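You operate a simulated robot arm through the tools that you are given. There is no shell and no other tool. Be economical: measure what you need, move in short steps, check, and stop when the job is done.

You are at the controls of a simulated robot arm. One attempt, no reset.

Task
Shut the main air, drain the filter bowl into the white cup, then turn the air on again.
Fine: nothing spilt; green valve shut and cup back before the main air lever opens. Set down upright: white cup.
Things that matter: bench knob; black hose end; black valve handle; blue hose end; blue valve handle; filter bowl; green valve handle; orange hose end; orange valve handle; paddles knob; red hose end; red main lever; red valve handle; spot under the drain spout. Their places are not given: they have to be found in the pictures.

Only the result counts: the job must be done as asked and must still hold three seconds after the hand-in. Knocking over, shifting, dropping, spilling or breaking anything else fails it.

Robot
A 7-joint arm with a two-finger parallel gripper, fixed in place. Base frame: the origin is at the foot of the arm, x ahead of it, y to its left, z up. Units: m, rad, N and s.
With the tool pointing down near the work surface it reaches from about 0.3 to 0.7 m from the base axis. Its first joint turns from -1.152 to 1.152 rad. Payload 1.57 kg.
Tool frame: the origin (TCP) lies between the finger pads and is the grasp point; the fingertips stand 0.03 m ahead of it; z points along the fingers, y is the line along which they close. The gripper opens to 0.11 m. The fingers are 0.024 m wide and 0.012 m thick; the gripper's body (0.048 by 0.112 m) begins 0.078 m behind the TCP.
Orientation is that of the tool frame in the base frame, as a unit quaternion [x, y, z, w]. With the fingers straight down and closing along the base's y, the tool's x points along the base's -x, its y along +y and its z along -z.

Tools
- The arm moves only by the tool drive_tool. Its argument "rows" is a list of rows, each a list of 2 entries, a list of its own where there are three numbers: the shift along the tool's x, y, z in m, then the turn, a rotation vector about the tool's x, y, z in rad. In form: [[[tx, ty, tz], [rx, ry, rz]], ...]. A call has 1 to 12 rows; each row is the pose to reach, as a shift and turn from the pose commanded when the call began, along the tool's axes at that moment. "claw" is the gripper command, from -1 (shut) to 1 (fully open), values between in proportion, set as the call begins (left out, the last holds). Each row takes 0.2 s and may step no farther than 0.05 m and 0.15 rad from the row before; otherwise, or with a gripper value out of range, the whole call is refused. A pose out of reach is approached as far as the arm can. The call stops where the force on the tool passes 40 N (or 10 N more than at its start, if that is more) or the arm is blocked; 0.2 s more then pass. The fingers move at their own pace (about 0.108 m/s each) and stop on an object; they squeeze with about 38 N. The grip force told is the motor's: it shows also when the fingers shut on nothing. Time passes only in rows, and 0.2 s behind the last, so rows that repeat a pose let the fingers close. The reply holds the time, the measured pose of the TCP, the force on the tool along the base axes, the opening and the grip force, in the units named above and with some noise, with the torque about the TCP (base axes, N m) and any sound that the robot's microphone picked up, and new pictures: "show" is both (left out), scene, wrist or none.
- Cameras (640 x 400 px; columns grow to the right, rows downward): "scene" is fixed at [0.1828, -0.4004, 1.4057]; the picture's right is [0.64, -0.77, 0.00], its down [-0.44, -0.37, -0.82] and it looks along [0.63, 0.52, -0.58] (base axes); focal length 215 px, centre (320, 200). "wrist" rides on the gripper at [0.07, 0.016, -0.141] in the tool frame; the picture's right is [-0.23, 0.97, 0.00], its down [-0.85, -0.20, -0.48] and it looks along [-0.47, -0.11, 0.88] (tool axes); focal length 222 px, centre (320, 200).
- pixel_to_xyz(camera, pixels): for up to 12 pixels [column, row] of the newest picture of that camera ("zoom" is the newest enlarged one), the place [x, y, z] in the base frame of the surface seen there, good to about 0.002 m, but the place of the scene camera against the robot may be out by one fixed shift of up to 0.012 m in any direction. No time passes.
- inspect(camera, box): a new picture of the part [left, top, right, bottom] of that camera's present view, enlarged. No time passes.
- hand_in(): hands the job in; it is judged then, once.

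Work in short steps. Measure before you move; look again where a grasp or a placing could have gone wrong, and mend it. You have 80 turns and 200 pictures in all, those below and enlarged ones among them. Open the gripper and draw the arm clear of the work before you hand the job in, unless the task says otherwise; then end with one line.

The tools are called after "Call:" by a JSON object that holds its "method" and its "body". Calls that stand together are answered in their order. drive_tool: Moves the arm, as the interface text tells. Its arguments: {"type":"object","properties":{"rows":{"type":"array"},"claw":{"type":"number"},"show":{"type":"string","enum":["both","scene","wrist","none"]}},"required":["rows"]} The other tools are called the same way: pixel_to_xyz (camera, pixels) gives the place of the surface under pixels of a picture; inspect (camera, box) takes an enlarged picture of a part of a camera's view; hand_in () hands the job in.

At the start:

```text
clock: 0.0
tool_pos: [0.3387, 0.117, 1.295]
orientation: [-0.001, 1.0, 0.001, -0.001]
ft_force: [-0.3, -0.8, -0.1]
wrist_torque: [-0.01, 0.02, -0.05]
opening: 0.1096
grip_force: 0.1
```

scene: 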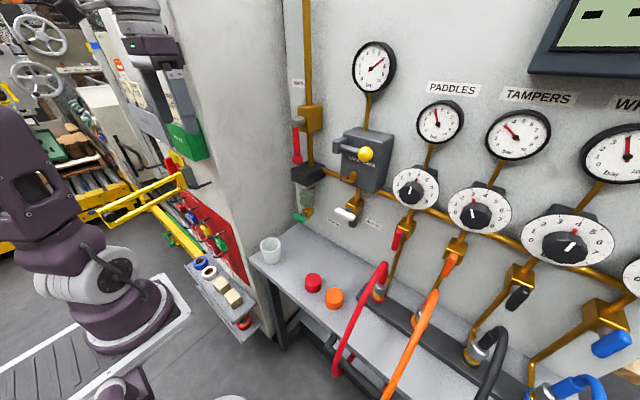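
wrist: 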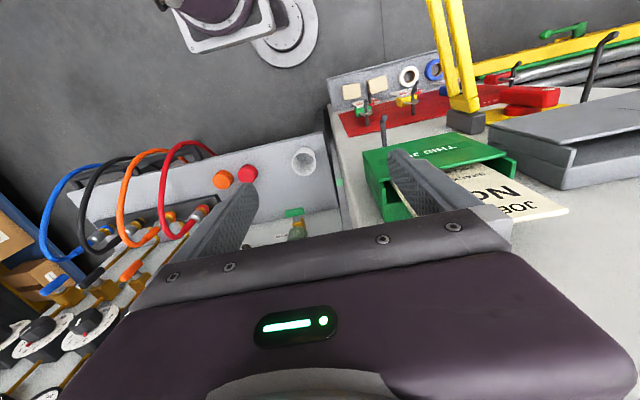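

The scene shows the red lever near (297,140), the filter bowl near (307,195), the green handle near (300,217) and the cup at (270,248). I enlarge that area and measure it.

Call:
{"method": "inspect", "body": {"camera": "scene", "box": [230, 70, 410, 270]}}

Call:
{"method": "pixel_to_xyz", "body": {"camera": "scene", "pixels": [[297, 130], [297, 160], [311, 115], [308, 172], [307, 198], [300, 217], [270, 240], [270, 258], [345, 214], [365, 153], [397, 238], [290, 270]]}}

```text
2.00 times, centred on (320, 170) of scene
```

zoom: 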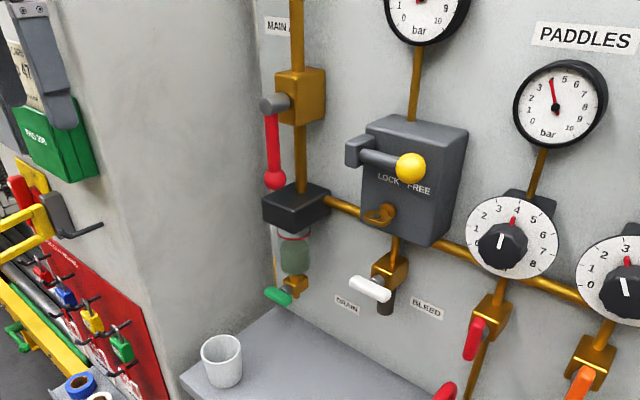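

```text
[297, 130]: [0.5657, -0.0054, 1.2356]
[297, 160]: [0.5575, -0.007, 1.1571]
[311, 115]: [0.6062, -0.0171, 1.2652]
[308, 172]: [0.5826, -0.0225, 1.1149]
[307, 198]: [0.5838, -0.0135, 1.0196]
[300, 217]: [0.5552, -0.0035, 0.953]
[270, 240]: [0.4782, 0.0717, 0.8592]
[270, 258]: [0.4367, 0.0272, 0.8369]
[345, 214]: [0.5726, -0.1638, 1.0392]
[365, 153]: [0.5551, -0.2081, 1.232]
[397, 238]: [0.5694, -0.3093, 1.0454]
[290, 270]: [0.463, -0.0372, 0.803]
```

The overview is good. I enlarge the lever and the drain separately for precise measuring.

Call:
{"method": "inspect", "body": {"camera": "scene", "box": [280, 90, 340, 170]}}

Call:
{"method": "inspect", "body": {"camera": "scene", "box": [255, 160, 365, 270]}}

```text
5.00 times, centred on (310, 130) of scene
```

zoom: 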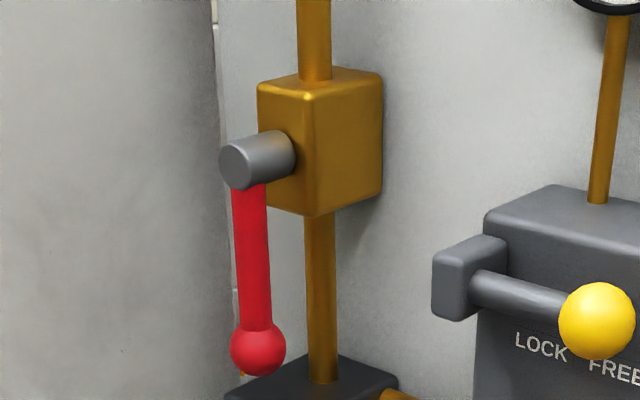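

```text
3.64 times, centred on (310, 215) of scene
```

zoom: 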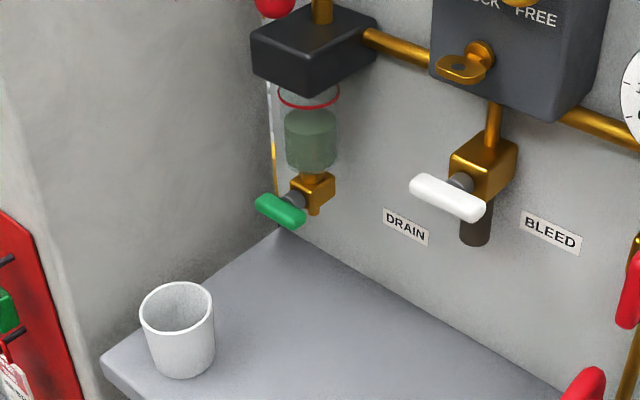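

The green handle is a bar across the pipe (shut), with its axis toward the robot. I measure the drain details in the zoom.

Call:
{"method": "pixel_to_xyz", "body": {"camera": "zoom", "pixels": [[262, 203], [280, 213], [298, 222], [314, 210], [313, 190], [308, 150], [150, 310], [208, 305], [180, 292], [180, 372], [285, 228], [110, 362]]}}

Call:
{"method": "pixel_to_xyz", "body": {"camera": "scene", "pixels": [[250, 130], [285, 225], [240, 220], [330, 130], [410, 120], [300, 240], [205, 60], [190, 140], [330, 175], [318, 189], [352, 188], [372, 222]]}}

Call:
{"method": "inspect", "body": {"camera": "scene", "box": [280, 180, 330, 230]}}

```text
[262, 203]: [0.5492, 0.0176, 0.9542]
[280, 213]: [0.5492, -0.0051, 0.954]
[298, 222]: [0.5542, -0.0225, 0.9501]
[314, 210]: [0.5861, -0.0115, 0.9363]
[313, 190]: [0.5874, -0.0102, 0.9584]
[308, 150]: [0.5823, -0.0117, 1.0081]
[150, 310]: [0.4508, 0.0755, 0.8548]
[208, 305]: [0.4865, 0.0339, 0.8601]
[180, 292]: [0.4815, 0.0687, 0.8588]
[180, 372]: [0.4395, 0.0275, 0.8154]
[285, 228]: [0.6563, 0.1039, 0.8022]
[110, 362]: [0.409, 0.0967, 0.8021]
```

```text
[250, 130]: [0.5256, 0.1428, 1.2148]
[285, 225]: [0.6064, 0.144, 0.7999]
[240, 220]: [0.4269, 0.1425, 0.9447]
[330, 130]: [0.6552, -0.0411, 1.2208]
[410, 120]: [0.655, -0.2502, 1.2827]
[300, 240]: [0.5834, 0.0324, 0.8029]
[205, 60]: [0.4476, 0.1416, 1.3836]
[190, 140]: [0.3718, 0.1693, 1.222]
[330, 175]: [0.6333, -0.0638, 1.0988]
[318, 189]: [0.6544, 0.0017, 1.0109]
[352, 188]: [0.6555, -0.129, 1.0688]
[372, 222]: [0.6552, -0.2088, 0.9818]
```

```text
8.00 times, centred on (305, 205) of scene
```

zoom: 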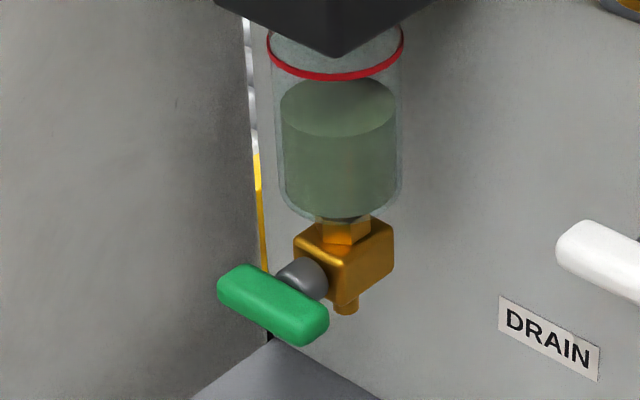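

Measuring the spout, valve hub and handle ends in this zoom.

Call:
{"method": "pixel_to_xyz", "body": {"camera": "zoom", "pixels": [[222, 290], [240, 272], [270, 290], [322, 310], [310, 335], [346, 308], [340, 312], [352, 312], [342, 270], [300, 260], [385, 250], [344, 235]]}}

Call:
{"method": "inspect", "body": {"camera": "scene", "box": [280, 90, 340, 170]}}

```text
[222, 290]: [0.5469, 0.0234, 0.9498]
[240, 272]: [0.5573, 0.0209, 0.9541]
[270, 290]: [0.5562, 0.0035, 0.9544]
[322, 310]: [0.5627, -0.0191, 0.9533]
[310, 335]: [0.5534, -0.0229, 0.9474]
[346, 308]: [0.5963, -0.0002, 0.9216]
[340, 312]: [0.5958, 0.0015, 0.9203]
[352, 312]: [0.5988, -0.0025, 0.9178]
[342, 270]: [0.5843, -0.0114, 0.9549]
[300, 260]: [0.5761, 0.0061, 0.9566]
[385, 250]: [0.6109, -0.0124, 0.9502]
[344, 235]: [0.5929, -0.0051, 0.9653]
```

```text
5.00 times, centred on (310, 130) of scene
```

zoom: 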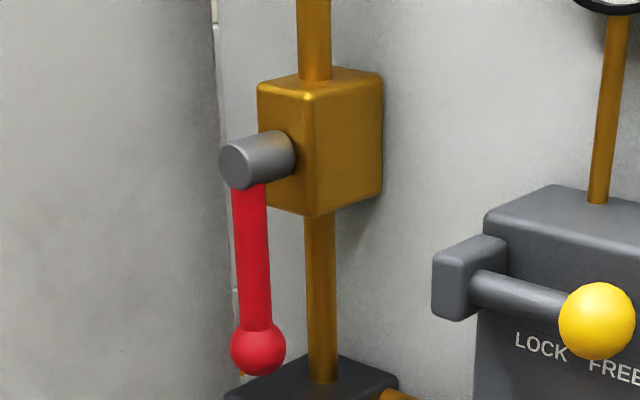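

Measuring the red lever.

Call:
{"method": "pixel_to_xyz", "body": {"camera": "zoom", "pixels": [[236, 165], [226, 160], [250, 165], [250, 200], [253, 260], [253, 310], [258, 345], [236, 345], [282, 345], [310, 100], [300, 370], [285, 150]]}}

```text
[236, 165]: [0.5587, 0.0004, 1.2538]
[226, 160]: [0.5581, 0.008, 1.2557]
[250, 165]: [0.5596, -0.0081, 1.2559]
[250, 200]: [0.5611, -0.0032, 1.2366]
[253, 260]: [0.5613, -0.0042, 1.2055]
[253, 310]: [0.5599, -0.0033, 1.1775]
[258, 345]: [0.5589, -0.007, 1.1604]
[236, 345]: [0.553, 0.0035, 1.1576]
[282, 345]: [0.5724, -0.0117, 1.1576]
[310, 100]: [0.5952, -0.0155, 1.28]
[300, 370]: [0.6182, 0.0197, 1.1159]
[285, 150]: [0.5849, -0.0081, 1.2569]
```

Key places: lever pivot ≈(0.56, 0, 1.253), ball ≈(0.565, 0, 1.158), green handle ≈(0.555, 0, 0.95), spout ≈(0.598, 0, 0.921), cup ≈(0.465, 0.052, 0.80–0.859), panel at x=0.656 and left wall at y=0.143. I first move away from the wall, then pitch the tool forward.

Call:
{"method": "drive_tool", "body": {"rows": [[[0, -0.04, 0], [0, 0, 0]], [[0, -0.08, 0], [0, 0, 0]], [[0, -0.117, 0], [0, 0, 0]], [[0, -0.117, 0.02], [0, -0.15, 0]], [[0, -0.117, 0.04], [0, -0.3, 0]], [[-0.01, -0.117, 0.05], [0, -0.45, 0]], [[-0.02, -0.117, 0.06], [0, -0.6, 0]], [[-0.03, -0.117, 0.07], [0, -0.75, 0]], [[-0.04, -0.117, 0.08], [0, -0.9, 0]], [[-0.05, -0.117, 0.09], [0, -1.05, 0]], [[-0.06, -0.117, 0.1], [0, -1.2, 0]], [[-0.06, -0.117, 0.1], [0, -1.35, 0]]], "claw": -0.3}}

```text
clock: 2.6
tool_pos: [0.4028, 0.0079, 1.2473]
orientation: [-0.014, 0.789, 0.016, 0.614]
ft_force: [-0.2, 0.6, 1.0]
wrist_torque: [0.0, 0.01, -0.03]
opening: 0.0384
grip_force: 0.0
out of reach, approached as far as the arm can: row 11, 12
```

scene: 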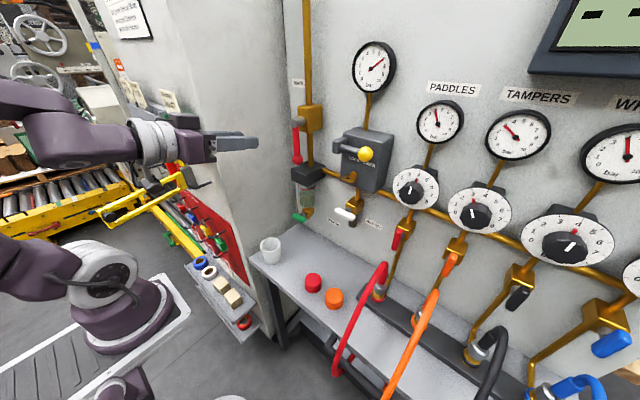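
wrist: 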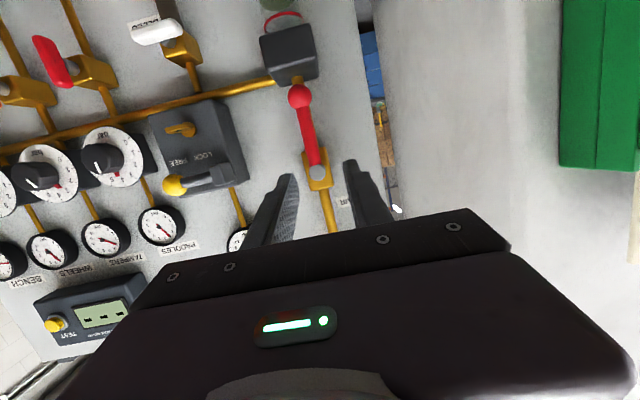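

The tool now points about 14° below horizontal, but rows 11–12 were out of reach and z lags at 1.247. I step forward 4 cm with no turn to see how it resolves.

Call:
{"method": "drive_tool", "body": {"rows": [[[0, 0, 0.02], [0, 0, 0]], [[0, 0, 0.04], [0, 0, 0]], [[0, 0, 0.04], [0, 0, 0]]], "show": "wrist"}}

Call:
{"method": "pixel_to_xyz", "body": {"camera": "wrist", "pixels": [[298, 95], [310, 140], [318, 172]]}}

```text
clock: 3.4
tool_pos: [0.4415, 0.01, 1.2377]
orientation: [-0.013, 0.789, 0.016, 0.614]
ft_force: [-0.2, 0.0, -0.1]
wrist_torque: [-0.01, 0.01, 0.01]
opening: 0.0385
grip_force: 0.0
```

wrist: 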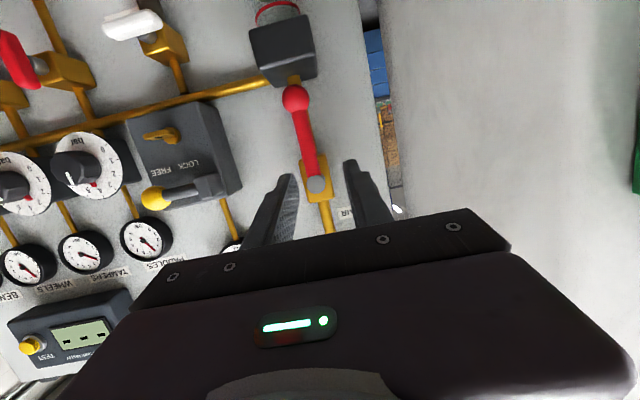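

```text
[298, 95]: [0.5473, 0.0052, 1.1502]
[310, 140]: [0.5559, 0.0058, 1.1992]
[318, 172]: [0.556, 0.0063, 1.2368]
```

The move works as commanded. The wrist camera puts the lever at y≈0.006, so the scene camera is offset by roughly (−0.004, +0.009, −0.007). I enlarge the wrist view to locate the lever accurately.

Call:
{"method": "inspect", "body": {"camera": "wrist", "box": [250, 0, 390, 220]}}

```text
1.82 times, centred on (320, 110) of wrist
```

zoom: 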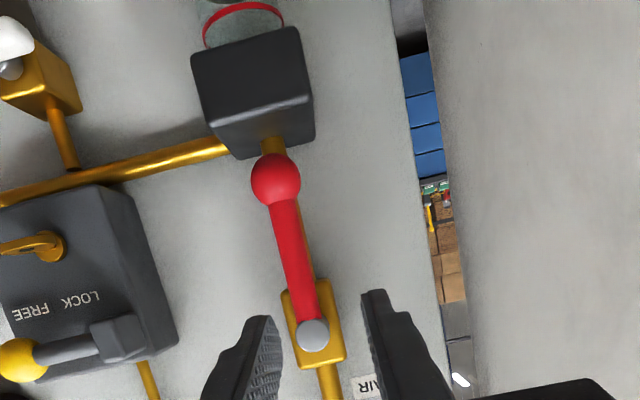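

Call:
{"method": "pixel_to_xyz", "body": {"camera": "zoom", "pixels": [[312, 335], [300, 290], [290, 240], [275, 180], [254, 182], [298, 178], [250, 100], [470, 200], [100, 260], [20, 360]]}}

```text
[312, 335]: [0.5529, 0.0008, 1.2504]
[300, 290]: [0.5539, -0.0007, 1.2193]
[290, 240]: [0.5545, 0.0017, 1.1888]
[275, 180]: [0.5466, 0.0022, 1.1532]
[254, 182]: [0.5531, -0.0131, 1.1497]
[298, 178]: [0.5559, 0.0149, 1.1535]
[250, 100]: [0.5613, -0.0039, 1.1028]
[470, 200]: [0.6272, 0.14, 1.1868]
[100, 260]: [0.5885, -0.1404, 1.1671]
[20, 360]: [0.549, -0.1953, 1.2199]
```

Lever is centred at y≈0.001, x≈0.56, pivot z≈1.250, ball z≈1.152. I straddle the rod with the fingers just above the ball, aligning first and then going in.

Call:
{"method": "drive_tool", "body": {"rows": [[[0.0095, -0.007, 0.02], [0.04, 0, 0]], [[0.0185, -0.0137, 0.05], [0.04, 0, 0]], [[0.0185, -0.0137, 0.08], [0.04, 0, 0]], [[0.0185, -0.0137, 0.1], [0.04, 0, 0]], [[0.0185, -0.0137, 0.113], [0.04, 0, 0]]]}}

Call:
{"method": "inspect", "body": {"camera": "wrist", "box": [230, 60, 410, 240]}}

```text
clock: 4.6
tool_pos: [0.546, 0.0007, 1.1917]
orientation: [-0.002, 0.789, 0.001, 0.614]
ft_force: [-0.5, 0.6, 0.2]
wrist_torque: [0.0, -0.02, 0.0]
opening: 0.0385
grip_force: 0.0
out of reach, approached as far as the arm can: row 2
```

scene: 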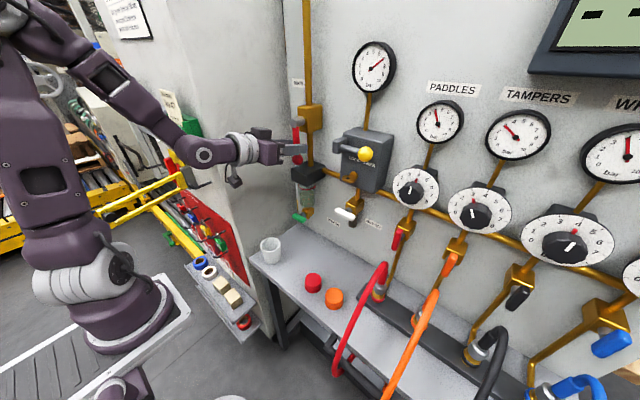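
wrist: 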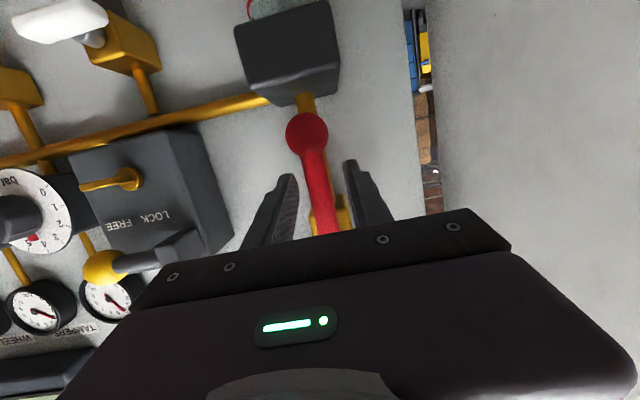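

```text
2.22 times, centred on (320, 150) of wrist
```

zoom: 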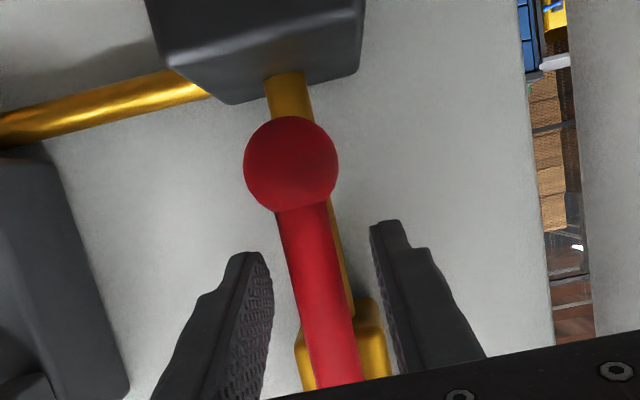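

The rod sits between the fingers. I narrow the gap and swing about 0.45 rad toward −y around the pivot, watching force.

Call:
{"method": "drive_tool", "body": {"rows": [[[0, 0, 0], [0, 0, 0]], [[-0.0006, -0.0087, -0.0002], [0.037, 0, -0.145]], [[-0.0025, -0.0172, -0.0006], [0.074, 0, -0.291]], [[-0.0056, -0.0254, -0.0014], [0.111, 0, -0.436]]], "claw": -0.56}}

```text
clock: 5.6
tool_pos: [0.5459, -0.0238, 1.1973]
orientation: [-0.139, 0.769, -0.177, 0.598]
ft_force: [1.5, 4.0, -2.9]
wrist_torque: [0.06, -0.02, 0.04]
opening: 0.0287
grip_force: 2.3
```

scene: 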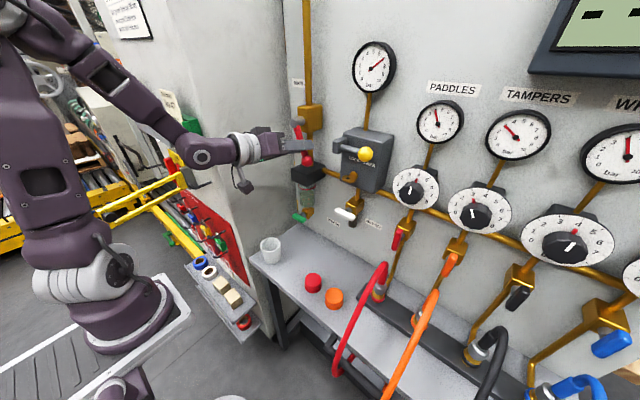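
wrist: 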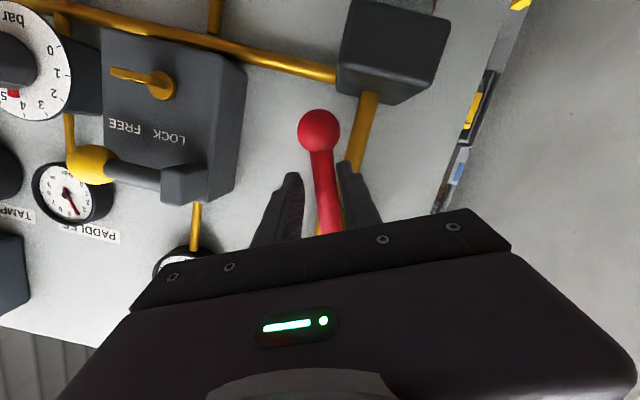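

The lever follows toward −y with about 4 N. I carry on to about 1.6 rad in total, in the same co-rotating frame.

Call:
{"method": "drive_tool", "body": {"rows": [[[-0.0006, -0.0087, -0.0002], [0.037, 0, -0.145]], [[-0.0025, -0.0172, -0.0006], [0.074, 0, -0.291]], [[-0.0056, -0.0254, -0.0014], [0.111, 0, -0.436]], [[-0.0099, -0.0329, -0.0025], [0.148, 0, -0.581]], [[-0.0152, -0.0397, -0.0039], [0.185, 0, -0.727]], [[-0.0214, -0.0457, -0.0054], [0.221, 0, -0.872]], [[-0.0284, -0.0506, -0.0072], [0.258, 0, -1.017]], [[-0.0334, -0.0532, -0.0085], [0.283, 0, -1.114]]]}}

Call:
{"method": "inspect", "body": {"camera": "scene", "box": [260, 80, 380, 190]}}

```text
clock: 7.4
tool_pos: [0.5454, -0.0575, 1.2521]
orientation: [0.44, -0.549, 0.566, -0.429]
ft_force: [-0.3, 1.1, -3.9]
wrist_torque: [0.1, 0.08, 0.04]
opening: 0.028
grip_force: 2.1
```

scene: 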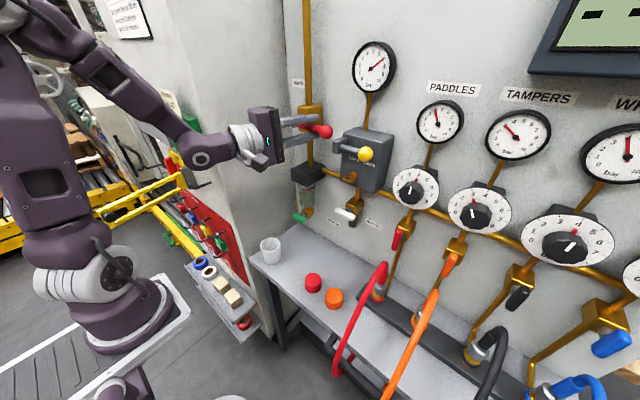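
wrist: 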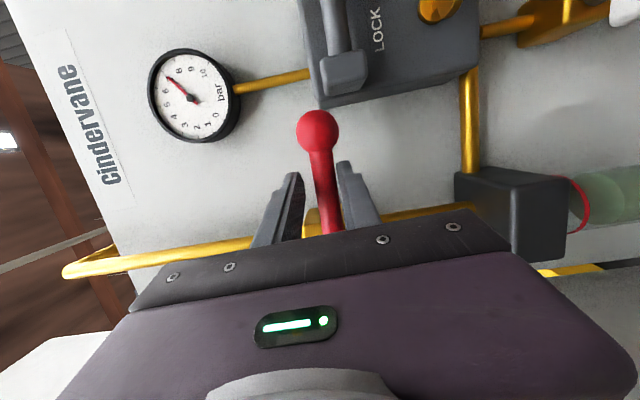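

```text
3.64 times, centred on (320, 135) of scene
```

zoom: 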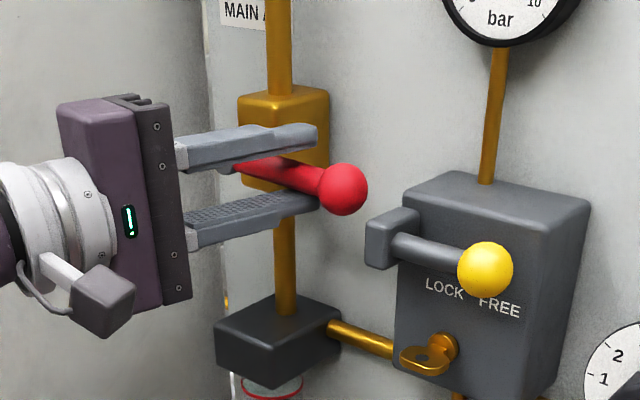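

The lever is near horizontal. I push on by up to 0.3 rad to find the stop, watching force.

Call:
{"method": "drive_tool", "body": {"rows": [[[-0.0003, -0.0058, -0.0001], [0.025, 0, -0.097]], [[-0.0011, -0.0116, -0.0003], [0.049, 0, -0.194]], [[-0.0025, -0.0172, -0.0006], [0.074, 0, -0.291]]], "show": "wrist"}}

Call:
{"method": "inspect", "body": {"camera": "scene", "box": [260, 20, 500, 190]}}

```text
clock: 8.2
tool_pos: [0.5456, -0.055, 1.2585]
orientation: [0.506, -0.47, 0.628, -0.358]
ft_force: [2.8, -1.4, -26.3]
wrist_torque: [0.57, 0.34, -0.28]
opening: 0.0465
grip_force: 12.3
stopped in row 3: the force on the tool passed its limit at 43 N (the readings are from after the stop); the commanded pose is now the measured one
```

wrist: 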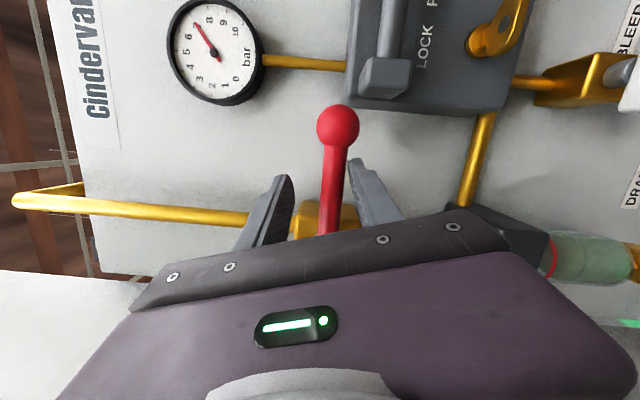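

```text
2.35 times, centred on (380, 105) of scene
```

zoom: 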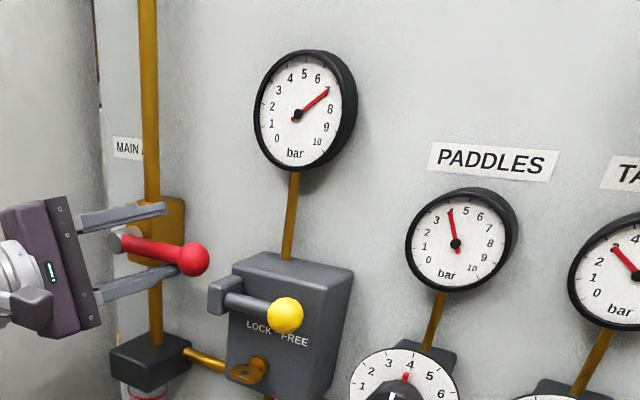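

The stop was met at about horizontal (43 N), so the lever is shut. I relax by 0.15 rad, open the fingers and draw back along −x.

Call:
{"method": "drive_tool", "body": {"rows": [[[-0.0006, 0.0087, -0.0002], [-0.037, 0, 0.145]], [[-0.0006, 0.0087, -0.0002], [-0.037, 0, 0.145]], [[0.0094, 0.0087, -0.039], [-0.037, 0, 0.145]], [[0.0184, 0.0087, -0.078], [-0.037, 0, 0.145]], [[0.0284, 0.0087, -0.117], [-0.037, 0, 0.145]]], "claw": 0.0}}

Call:
{"method": "inspect", "body": {"camera": "scene", "box": [260, 80, 380, 190]}}

```text
clock: 9.4
tool_pos: [0.5095, -0.0542, 1.2562]
orientation: [0.474, -0.516, 0.594, -0.396]
ft_force: [0.1, -0.2, -0.8]
wrist_torque: [0.01, 0.0, 0.02]
opening: 0.0548
grip_force: 0.0
out of reach, approached as far as the arm can: row 3, 4, 5
```

scene: 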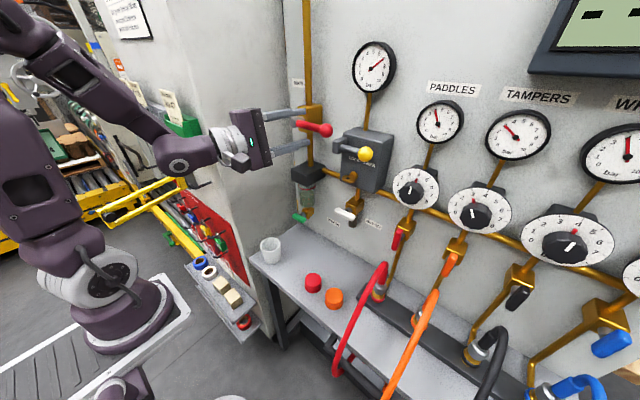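
wrist: 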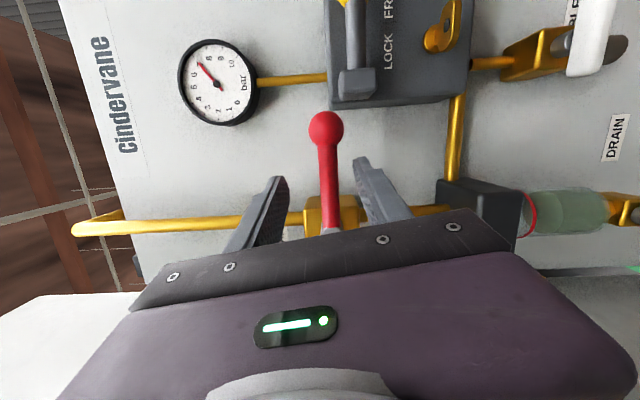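

```text
3.64 times, centred on (320, 135) of scene
```

zoom: 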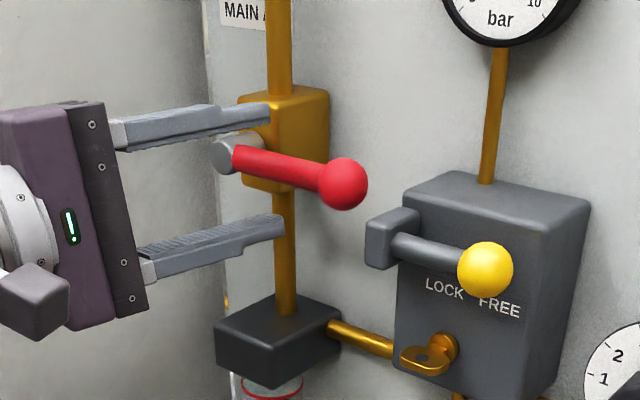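

Checking the lever's angle from the zoom: hub at (222,155), ball at (343,183).

Call:
{"method": "pixel_to_xyz", "body": {"camera": "zoom", "pixels": [[222, 155], [250, 160], [300, 172], [340, 183]]}}

Call:
{"method": "pixel_to_xyz", "body": {"camera": "wrist", "pixels": [[326, 128], [330, 200], [330, 230]]}}

```text
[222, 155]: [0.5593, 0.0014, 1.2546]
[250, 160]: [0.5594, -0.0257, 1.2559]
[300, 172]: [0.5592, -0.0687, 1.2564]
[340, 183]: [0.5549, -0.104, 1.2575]
```

```text
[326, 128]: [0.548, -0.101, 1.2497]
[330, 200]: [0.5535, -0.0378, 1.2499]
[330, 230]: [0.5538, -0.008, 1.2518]
```

The lever is horizontal, so the main air is shut. Fingertips are clear of it at x≈0.54, so I roll the hand back upright in place.

Call:
{"method": "drive_tool", "body": {"rows": [[[0, 0, 0], [-0.035, 0, 0.139]], [[0, 0, 0], [-0.07, 0, 0.277]], [[0, 0, 0], [-0.106, 0, 0.416]], [[0, 0, 0], [-0.141, 0, 0.554]], [[0, 0, 0], [-0.176, 0, 0.693]], [[0, 0, 0], [-0.211, 0, 0.832]], [[0, 0, 0], [-0.246, 0, 0.97]], [[0, 0, 0], [-0.282, 0, 1.109]], [[0, 0, 0], [-0.317, 0, 1.247]], [[0, 0, 0], [-0.352, 0, 1.386]], [[0, 0, 0], [-0.387, 0, 1.525]], [[0, 0, 0], [-0.422, 0, 1.663]]], "show": "wrist"}}

```text
clock: 12.0
tool_pos: [0.5104, -0.0551, 1.2566]
orientation: [-0.007, 0.795, -0.003, 0.606]
ft_force: [-0.1, 0.2, 0.0]
wrist_torque: [-0.01, 0.0, 0.03]
opening: 0.0547
grip_force: 0.1
```

wrist: 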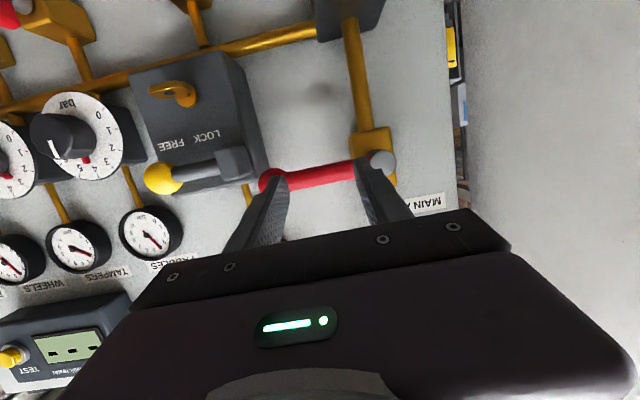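

The hand is upright again. Now I back off and descend to in front of the cup at about (0.38, 0.05, 0.95), pitching to 45° down.

Call:
{"method": "drive_tool", "body": {"rows": [[[0.0106, 0, -0.0386], [0, 0, 0]], [[0.0553, 0.015, -0.04], [0, 0.074, 0]], [[0.1, 0.03, -0.041], [0, 0.148, 0]], [[0.1447, 0.045, -0.042], [0, 0.222, 0]], [[0.1894, 0.06, -0.043], [0, 0.296, 0]], [[0.2341, 0.075, -0.044], [0, 0.37, 0]], [[0.2788, 0.09, -0.045], [0, 0.444, 0]], [[0.3237, 0.105, -0.046], [0, 0.52, 0]]], "claw": 0.6}}

```text
clock: 13.8
tool_pos: [0.4337, 0.0465, 1.0898]
orientation: [-0.005, 0.91, -0.005, 0.415]
ft_force: [0.2, -0.1, 0.4]
wrist_torque: [-0.03, 0.02, 0.01]
opening: 0.0879
grip_force: 0.1
out of reach, approached as far as the arm can: row 3, 4, 5, 6, 7, 8
```

scene: 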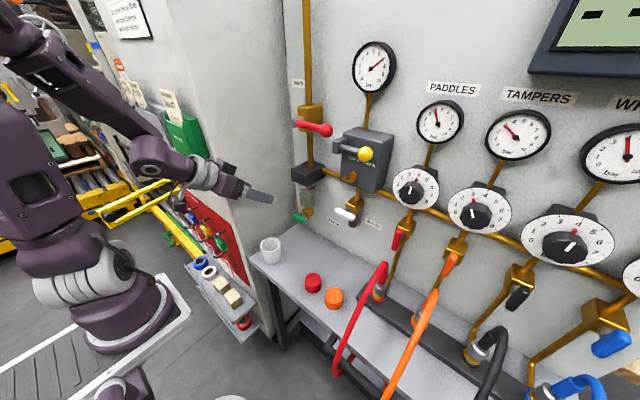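
wrist: 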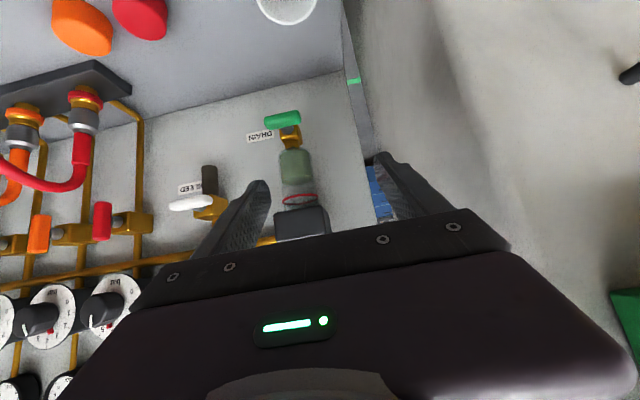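

Reach-limited at (0.434, 0.047, 1.09), pitched 41° down. From here I descend straight to z≈0.93 at x≈0.42, above and in front of the cup.

Call:
{"method": "drive_tool", "body": {"rows": [[[0.034, 0.001, 0.023], [0, 0, 0]], [[0.067, 0.002, 0.047], [0, 0, 0]], [[0.1, 0.003, 0.07], [0, 0, 0]], [[0.13, 0.004, 0.095], [0, 0, 0]]]}}

```text
clock: 14.8
tool_pos: [0.4335, 0.047, 1.0905]
orientation: [-0.007, 0.91, -0.005, 0.414]
ft_force: [-0.5, -0.2, 0.1]
wrist_torque: [-0.01, -0.01, 0.02]
opening: 0.0881
grip_force: 0.1
out of reach, approached as far as the arm can: row 1, 2, 3, 4
```

scene: 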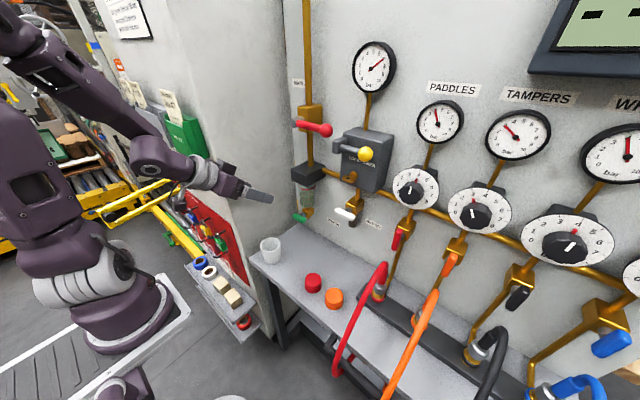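
wrist: 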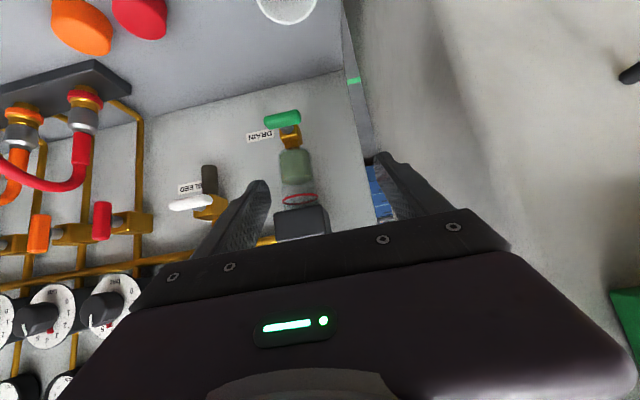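

The arm is at some limit in this posture. I measure where the arm's links lie to choose a reachable one.

Call:
{"method": "pixel_to_xyz", "body": {"camera": "scene", "pixels": [[150, 320], [110, 320], [70, 275], [50, 200], [30, 100], [60, 60], [130, 130], [155, 170], [200, 175], [20, 30], [245, 192], [270, 198]]}}

```text
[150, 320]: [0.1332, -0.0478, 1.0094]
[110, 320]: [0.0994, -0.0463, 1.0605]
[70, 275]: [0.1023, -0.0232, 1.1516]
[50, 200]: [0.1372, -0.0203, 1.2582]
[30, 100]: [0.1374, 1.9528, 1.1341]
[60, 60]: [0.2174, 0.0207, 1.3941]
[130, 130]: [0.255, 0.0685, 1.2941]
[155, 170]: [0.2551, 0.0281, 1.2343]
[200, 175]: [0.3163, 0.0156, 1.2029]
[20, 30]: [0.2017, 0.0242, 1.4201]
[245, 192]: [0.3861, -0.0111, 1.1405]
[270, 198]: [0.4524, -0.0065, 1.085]
```

The arm's shoulder sits at z≈1.2 and the hand can only bend up a little from a steep forearm. I'll use a steeper pitch and a yaw of ~45° (coming from the right), which also clears the green handle. First I pitch down a bit and lower.

Call:
{"method": "drive_tool", "body": {"rows": [[[0, -0.01, 0], [0, 0.1, 0]], [[0.011, -0.02, 0.01], [0, 0.2, 0]], [[0.022, -0.035, 0.02], [0, 0.22, 0]], [[0.034, -0.05, 0.03], [0, 0.22, 0]], [[0.045, -0.06, 0.039], [0, 0.22, 0]]], "show": "none"}}

```text
clock: 16.0
tool_pos: [0.4337, -0.0088, 1.0254]
orientation: [-0.006, 0.95, -0.005, 0.312]
ft_force: [-0.3, 0.1, -0.1]
wrist_torque: [-0.02, 0.02, 0.01]
opening: 0.088
grip_force: 0.0
out of reach, approached as far as the arm can: row 2
```

That worked (pitch 54°). Now I yaw 0.8 rad toward +y while shifting 4 cm to the right.

Call:
{"method": "drive_tool", "body": {"rows": [[[0, -0.007, 0], [-0.079, 0, -0.107]], [[0, -0.014, 0], [-0.158, 0, -0.214]], [[0, -0.02, 0], [-0.237, 0, -0.322]], [[0, -0.027, 0], [-0.316, 0, -0.429]], [[0, -0.034, 0], [-0.395, 0, -0.537]], [[0, -0.04, 0], [-0.474, 0, -0.644]]]}}

```text
clock: 17.4
tool_pos: [0.4339, -0.05, 1.027]
orientation: [-0.377, 0.874, 0.117, 0.284]
ft_force: [0.3, 0.1, -0.1]
wrist_torque: [0.03, 0.0, 0.01]
opening: 0.0881
grip_force: 0.1
```

scene: 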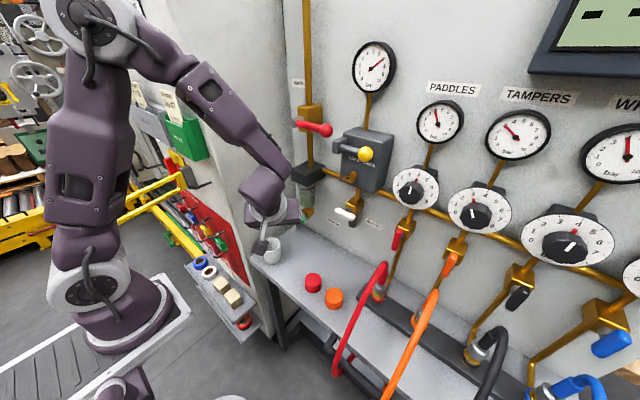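
wrist: 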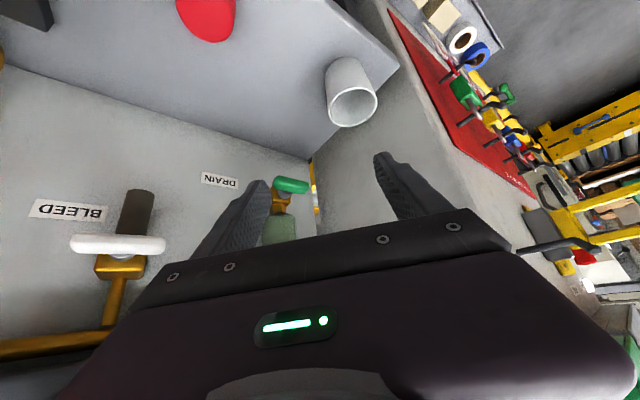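

The tool now points (0.41, 0.42, −0.81) as intended. I measure the cup, spout and handle with the wrist camera.

Call:
{"method": "inspect", "body": {"camera": "wrist", "box": [250, 40, 410, 240]}}

Call:
{"method": "pixel_to_xyz", "body": {"camera": "wrist", "pixels": [[328, 103], [376, 104], [352, 91], [350, 124], [346, 58], [330, 70], [366, 68], [290, 150], [275, 185], [305, 190], [290, 182], [270, 80]]}}

```text
2.00 times, centred on (330, 140) of wrist
```

zoom: 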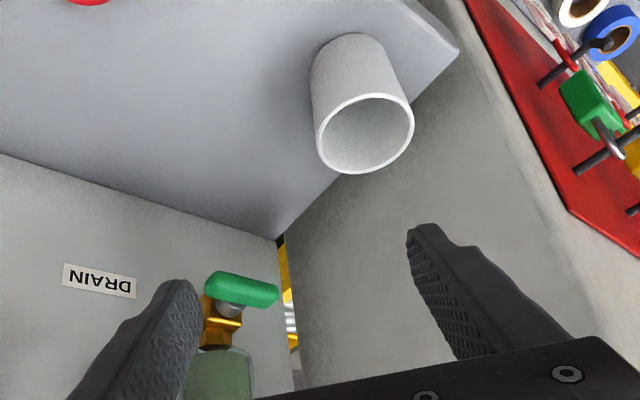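

```text
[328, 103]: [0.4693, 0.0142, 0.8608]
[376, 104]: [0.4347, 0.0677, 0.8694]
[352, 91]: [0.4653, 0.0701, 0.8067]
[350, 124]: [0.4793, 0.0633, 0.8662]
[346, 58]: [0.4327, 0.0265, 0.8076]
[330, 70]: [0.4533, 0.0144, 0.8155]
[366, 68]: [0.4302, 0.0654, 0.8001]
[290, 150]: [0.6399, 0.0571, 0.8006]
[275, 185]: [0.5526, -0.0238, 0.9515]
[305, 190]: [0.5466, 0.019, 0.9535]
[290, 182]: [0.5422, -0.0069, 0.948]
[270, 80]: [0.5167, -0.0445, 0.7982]
```

Measuring the cup rim all round in the zoom.

Call:
{"method": "pixel_to_xyz", "body": {"camera": "zoom", "pixels": [[319, 140], [411, 122], [375, 96], [352, 171], [335, 110], [400, 150], [325, 160], [405, 103], [316, 80], [350, 38], [360, 150], [228, 284]]}}

```text
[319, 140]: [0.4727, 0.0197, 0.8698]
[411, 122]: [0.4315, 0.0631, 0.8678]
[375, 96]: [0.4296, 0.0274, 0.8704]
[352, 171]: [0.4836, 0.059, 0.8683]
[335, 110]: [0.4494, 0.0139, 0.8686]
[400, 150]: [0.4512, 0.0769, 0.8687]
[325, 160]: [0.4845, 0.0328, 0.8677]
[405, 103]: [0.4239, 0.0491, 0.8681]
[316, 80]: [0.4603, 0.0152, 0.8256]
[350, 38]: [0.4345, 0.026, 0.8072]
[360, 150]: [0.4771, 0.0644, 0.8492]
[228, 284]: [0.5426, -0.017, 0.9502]
```

Cup centre ≈(0.453, 0.043), rim z≈0.869, radius ≈0.031, bench z≈0.80. I move to the pre-grasp point 10 cm back along the tool axis.

Call:
{"method": "drive_tool", "body": {"rows": [[[0.0143, 0.0173, 0.032], [0, 0, 0]], [[0.0285, 0.0347, 0.064], [0, 0, 0]], [[0.0428, 0.052, 0.0968], [0, 0, 0]], [[0.0428, 0.052, 0.0968], [0, 0, 0]]]}}

```text
clock: 18.4
tool_pos: [0.4109, 0.0014, 0.9232]
orientation: [-0.376, 0.874, 0.116, 0.285]
ft_force: [-0.3, 0.7, 0.5]
wrist_torque: [-0.03, -0.01, -0.04]
opening: 0.088
grip_force: 0.1
```

scene: 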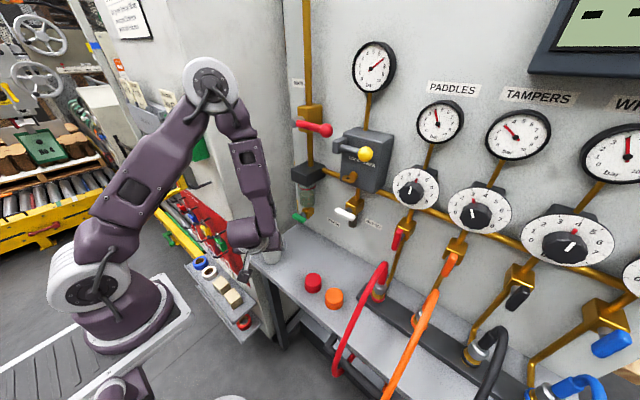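
wrist: 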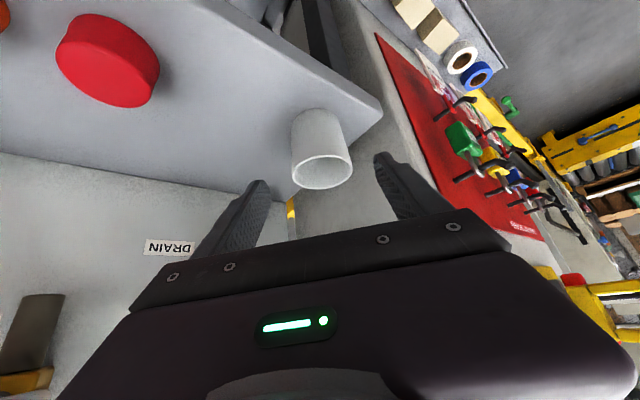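

The cup at (321,165) is centred between the fingers. I open wide and advance 10 cm along the tool axis.

Call:
{"method": "drive_tool", "body": {"rows": [[[0, 0, 0.03], [0, 0, 0]], [[0, 0, 0.06], [0, 0, 0]], [[0, 0, 0.08], [0, 0, 0]], [[0, 0, 0.1], [0, 0, 0]]], "claw": 0.8}}

Call:
{"method": "inspect", "body": {"camera": "scene", "box": [200, 170, 340, 300]}}

```text
clock: 19.4
tool_pos: [0.4523, 0.0447, 0.8404]
orientation: [-0.375, 0.875, 0.116, 0.284]
ft_force: [-0.6, -0.1, 0.1]
wrist_torque: [0.0, -0.01, 0.01]
opening: 0.0989
grip_force: 0.1
```

scene: 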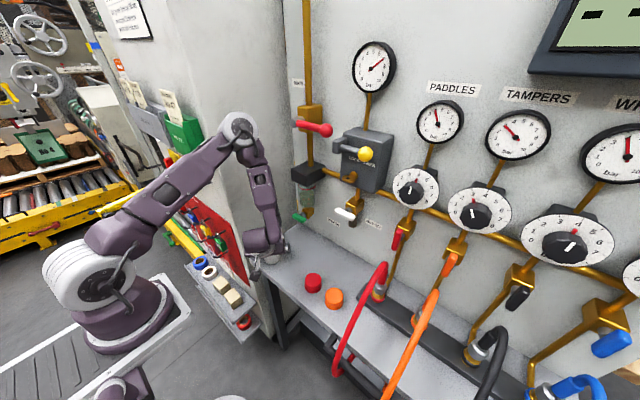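
wrist: 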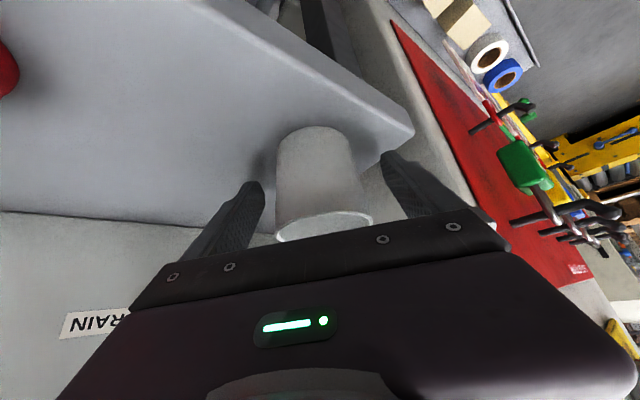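

```text
3.08 times, centred on (270, 235) of scene
```

zoom: 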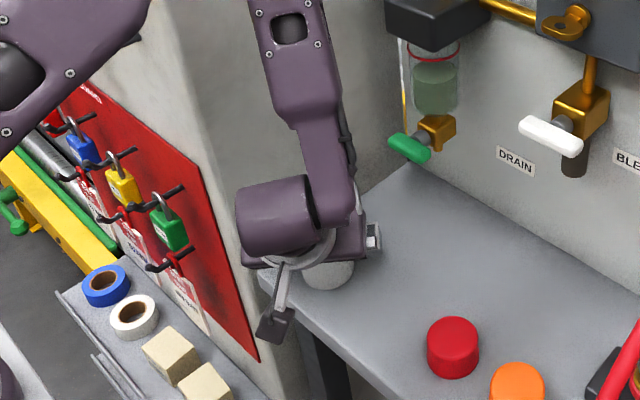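

The cup is between the pads. I close gently onto it and check.

Call:
{"method": "drive_tool", "body": {"rows": [[[0, 0, 0], [0, 0, 0]], [[0, 0, 0], [0, 0, 0]], [[0, 0, 0], [0, 0, 0]]], "claw": -0.15, "show": "wrist"}}

```text
clock: 20.2
tool_pos: [0.4531, 0.0434, 0.8405]
orientation: [-0.376, 0.874, 0.117, 0.284]
ft_force: [-0.6, -0.3, 0.0]
wrist_torque: [-0.02, 0.0, 0.02]
opening: 0.0625
grip_force: 38.5
```

wrist: 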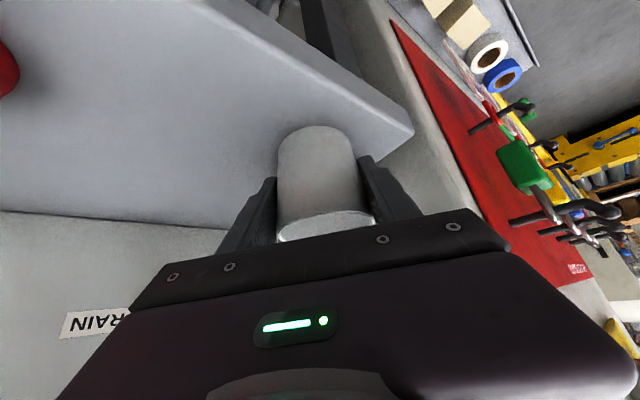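

Firm grip at 0.0625 m, but at this 54° pitch the hand body would foul the green handle at the spout. I release in place, flatten the pitch by 0.2 rad about the cup, and check it is reachable.

Call:
{"method": "drive_tool", "body": {"rows": [[[0, 0, 0], [0, 0, 0]], [[0, 0, 0], [0, 0, 0]], [[0, 0, 0], [0, -0.05, 0]], [[0, 0, 0], [0, -0.1, 0]], [[0, 0, 0], [0, -0.15, 0]], [[0, 0, 0], [0, -0.2, 0]]], "claw": 0.45}}

```text
clock: 21.6
tool_pos: [0.452, 0.0425, 0.8419]
orientation: [-0.361, 0.841, 0.153, 0.372]
ft_force: [-1.2, -0.2, 0.4]
wrist_torque: [0.05, 0.02, 0.02]
opening: 0.0799
grip_force: 0.1
```

scene: 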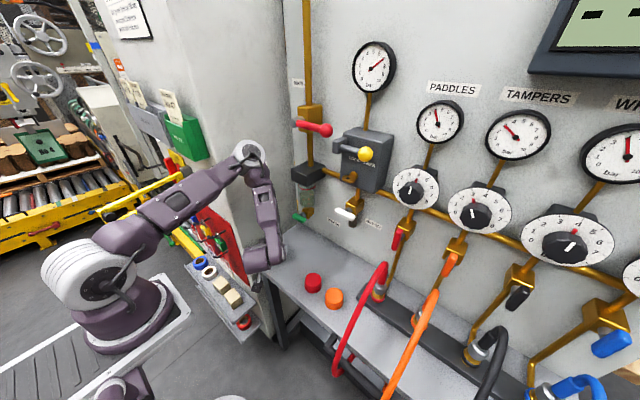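
wrist: 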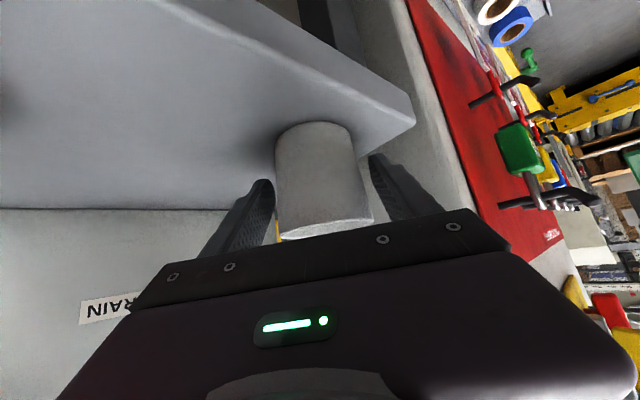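

42° pitch reached around the cup without contact. I regrip.

Call:
{"method": "drive_tool", "body": {"rows": [[[0, 0, 0], [0, 0, 0]], [[0, 0, 0], [0, 0, 0]], [[-0.0029, 0, -0.0027], [0, 0, 0]], [[-0.0059, 0, -0.0054], [0, 0, 0]]], "claw": -0.15}}

Call:
{"method": "inspect", "body": {"camera": "wrist", "box": [200, 80, 440, 260]}}

```text
clock: 22.6
tool_pos: [0.4518, 0.0442, 0.8521]
orientation: [-0.362, 0.842, 0.153, 0.37]
ft_force: [0.8, 0.6, 0.0]
wrist_torque: [-0.01, 0.02, 0.0]
opening: 0.0621
grip_force: 37.6
```

scene: 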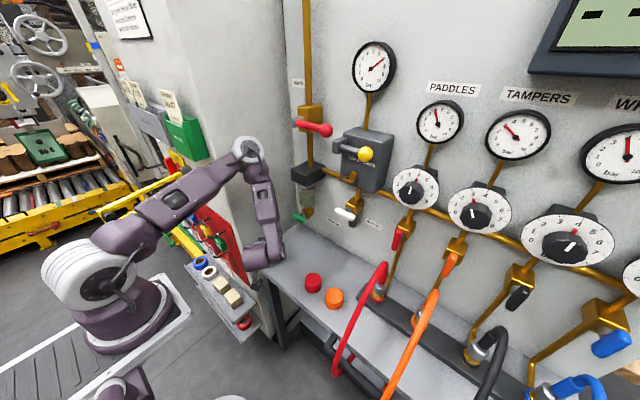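
wrist: 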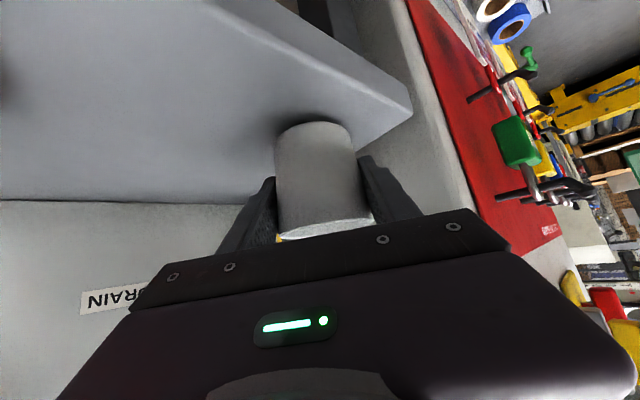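

```text
2.22 times, centred on (320, 170) of wrist
```

zoom: 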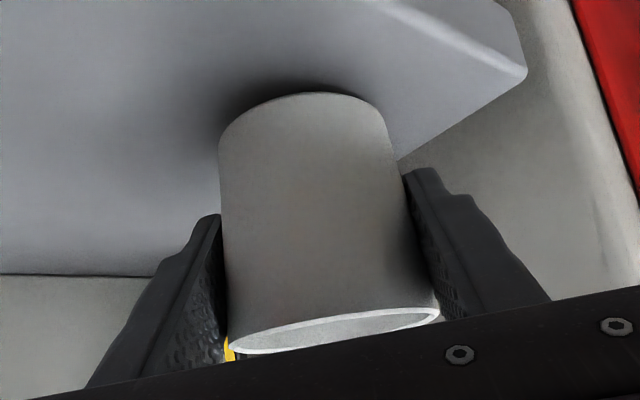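

The cup is lifted about 8 mm. I carry it 80% of the way toward the spout spot and look.

Call:
{"method": "drive_tool", "body": {"rows": [[[-0.0083, -0.0255, 0.0094], [0, 0, 0]], [[-0.0165, -0.051, 0.0189], [0, 0, 0]], [[-0.0248, -0.0765, 0.0283], [0, 0, 0]], [[-0.033, -0.102, 0.0378], [0, 0, 0]]]}}

Call:
{"method": "inspect", "body": {"camera": "scene", "box": [240, 170, 360, 290]}}

Call:
{"method": "inspect", "body": {"camera": "wrist", "box": [200, 80, 440, 260]}}

```text
clock: 23.6
tool_pos: [0.5484, 0.0107, 0.8487]
orientation: [-0.368, 0.841, 0.16, 0.364]
ft_force: [-34.0, -1.7, 15.1]
wrist_torque: [-0.34, -2.9, -1.08]
opening: 0.0622
grip_force: 37.7
stopped in row 4: the force on the tool passed its limit at 84 N (the readings are from after the stop); the commanded pose is now the measured one
```

scene: 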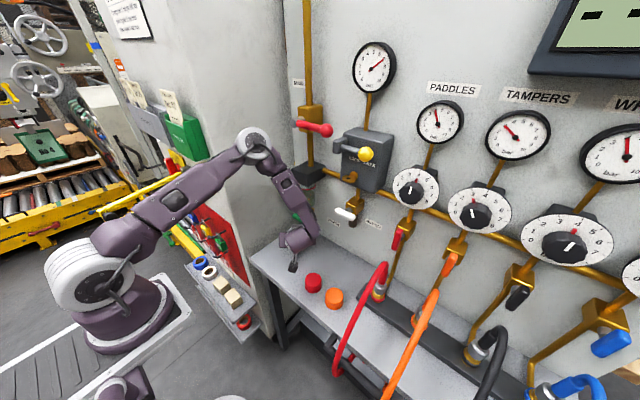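
wrist: 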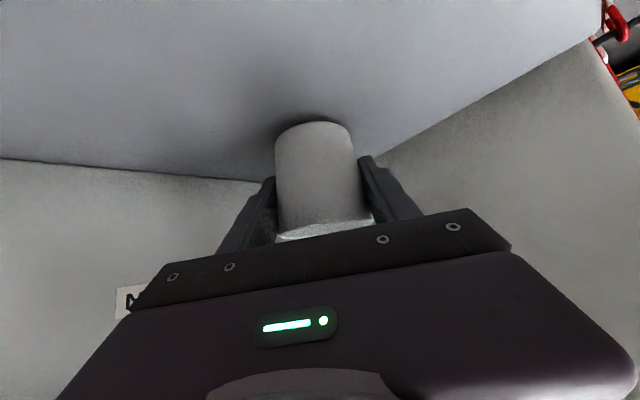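

```text
3.33 times, centred on (300, 230) of scene
```

zoom: 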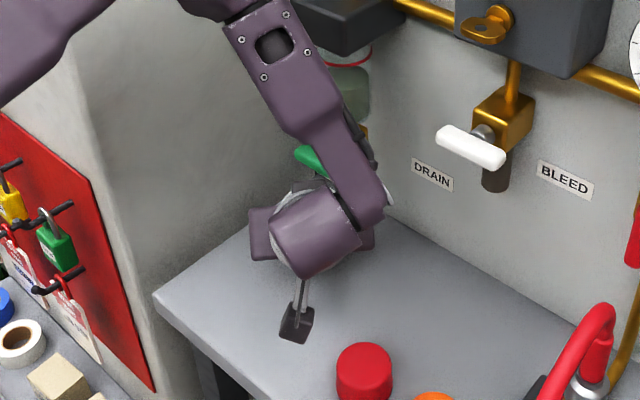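

```text
2.22 times, centred on (320, 170) of wrist
```

zoom: 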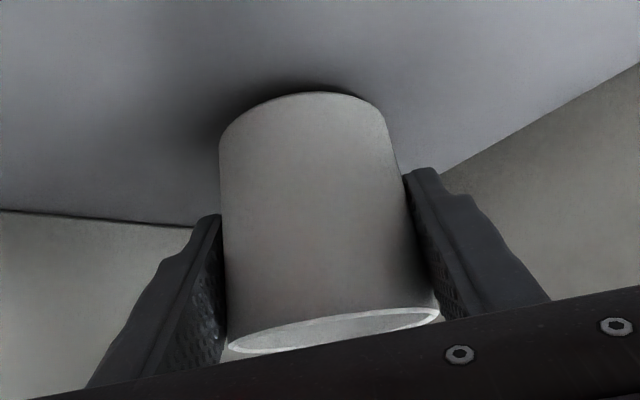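

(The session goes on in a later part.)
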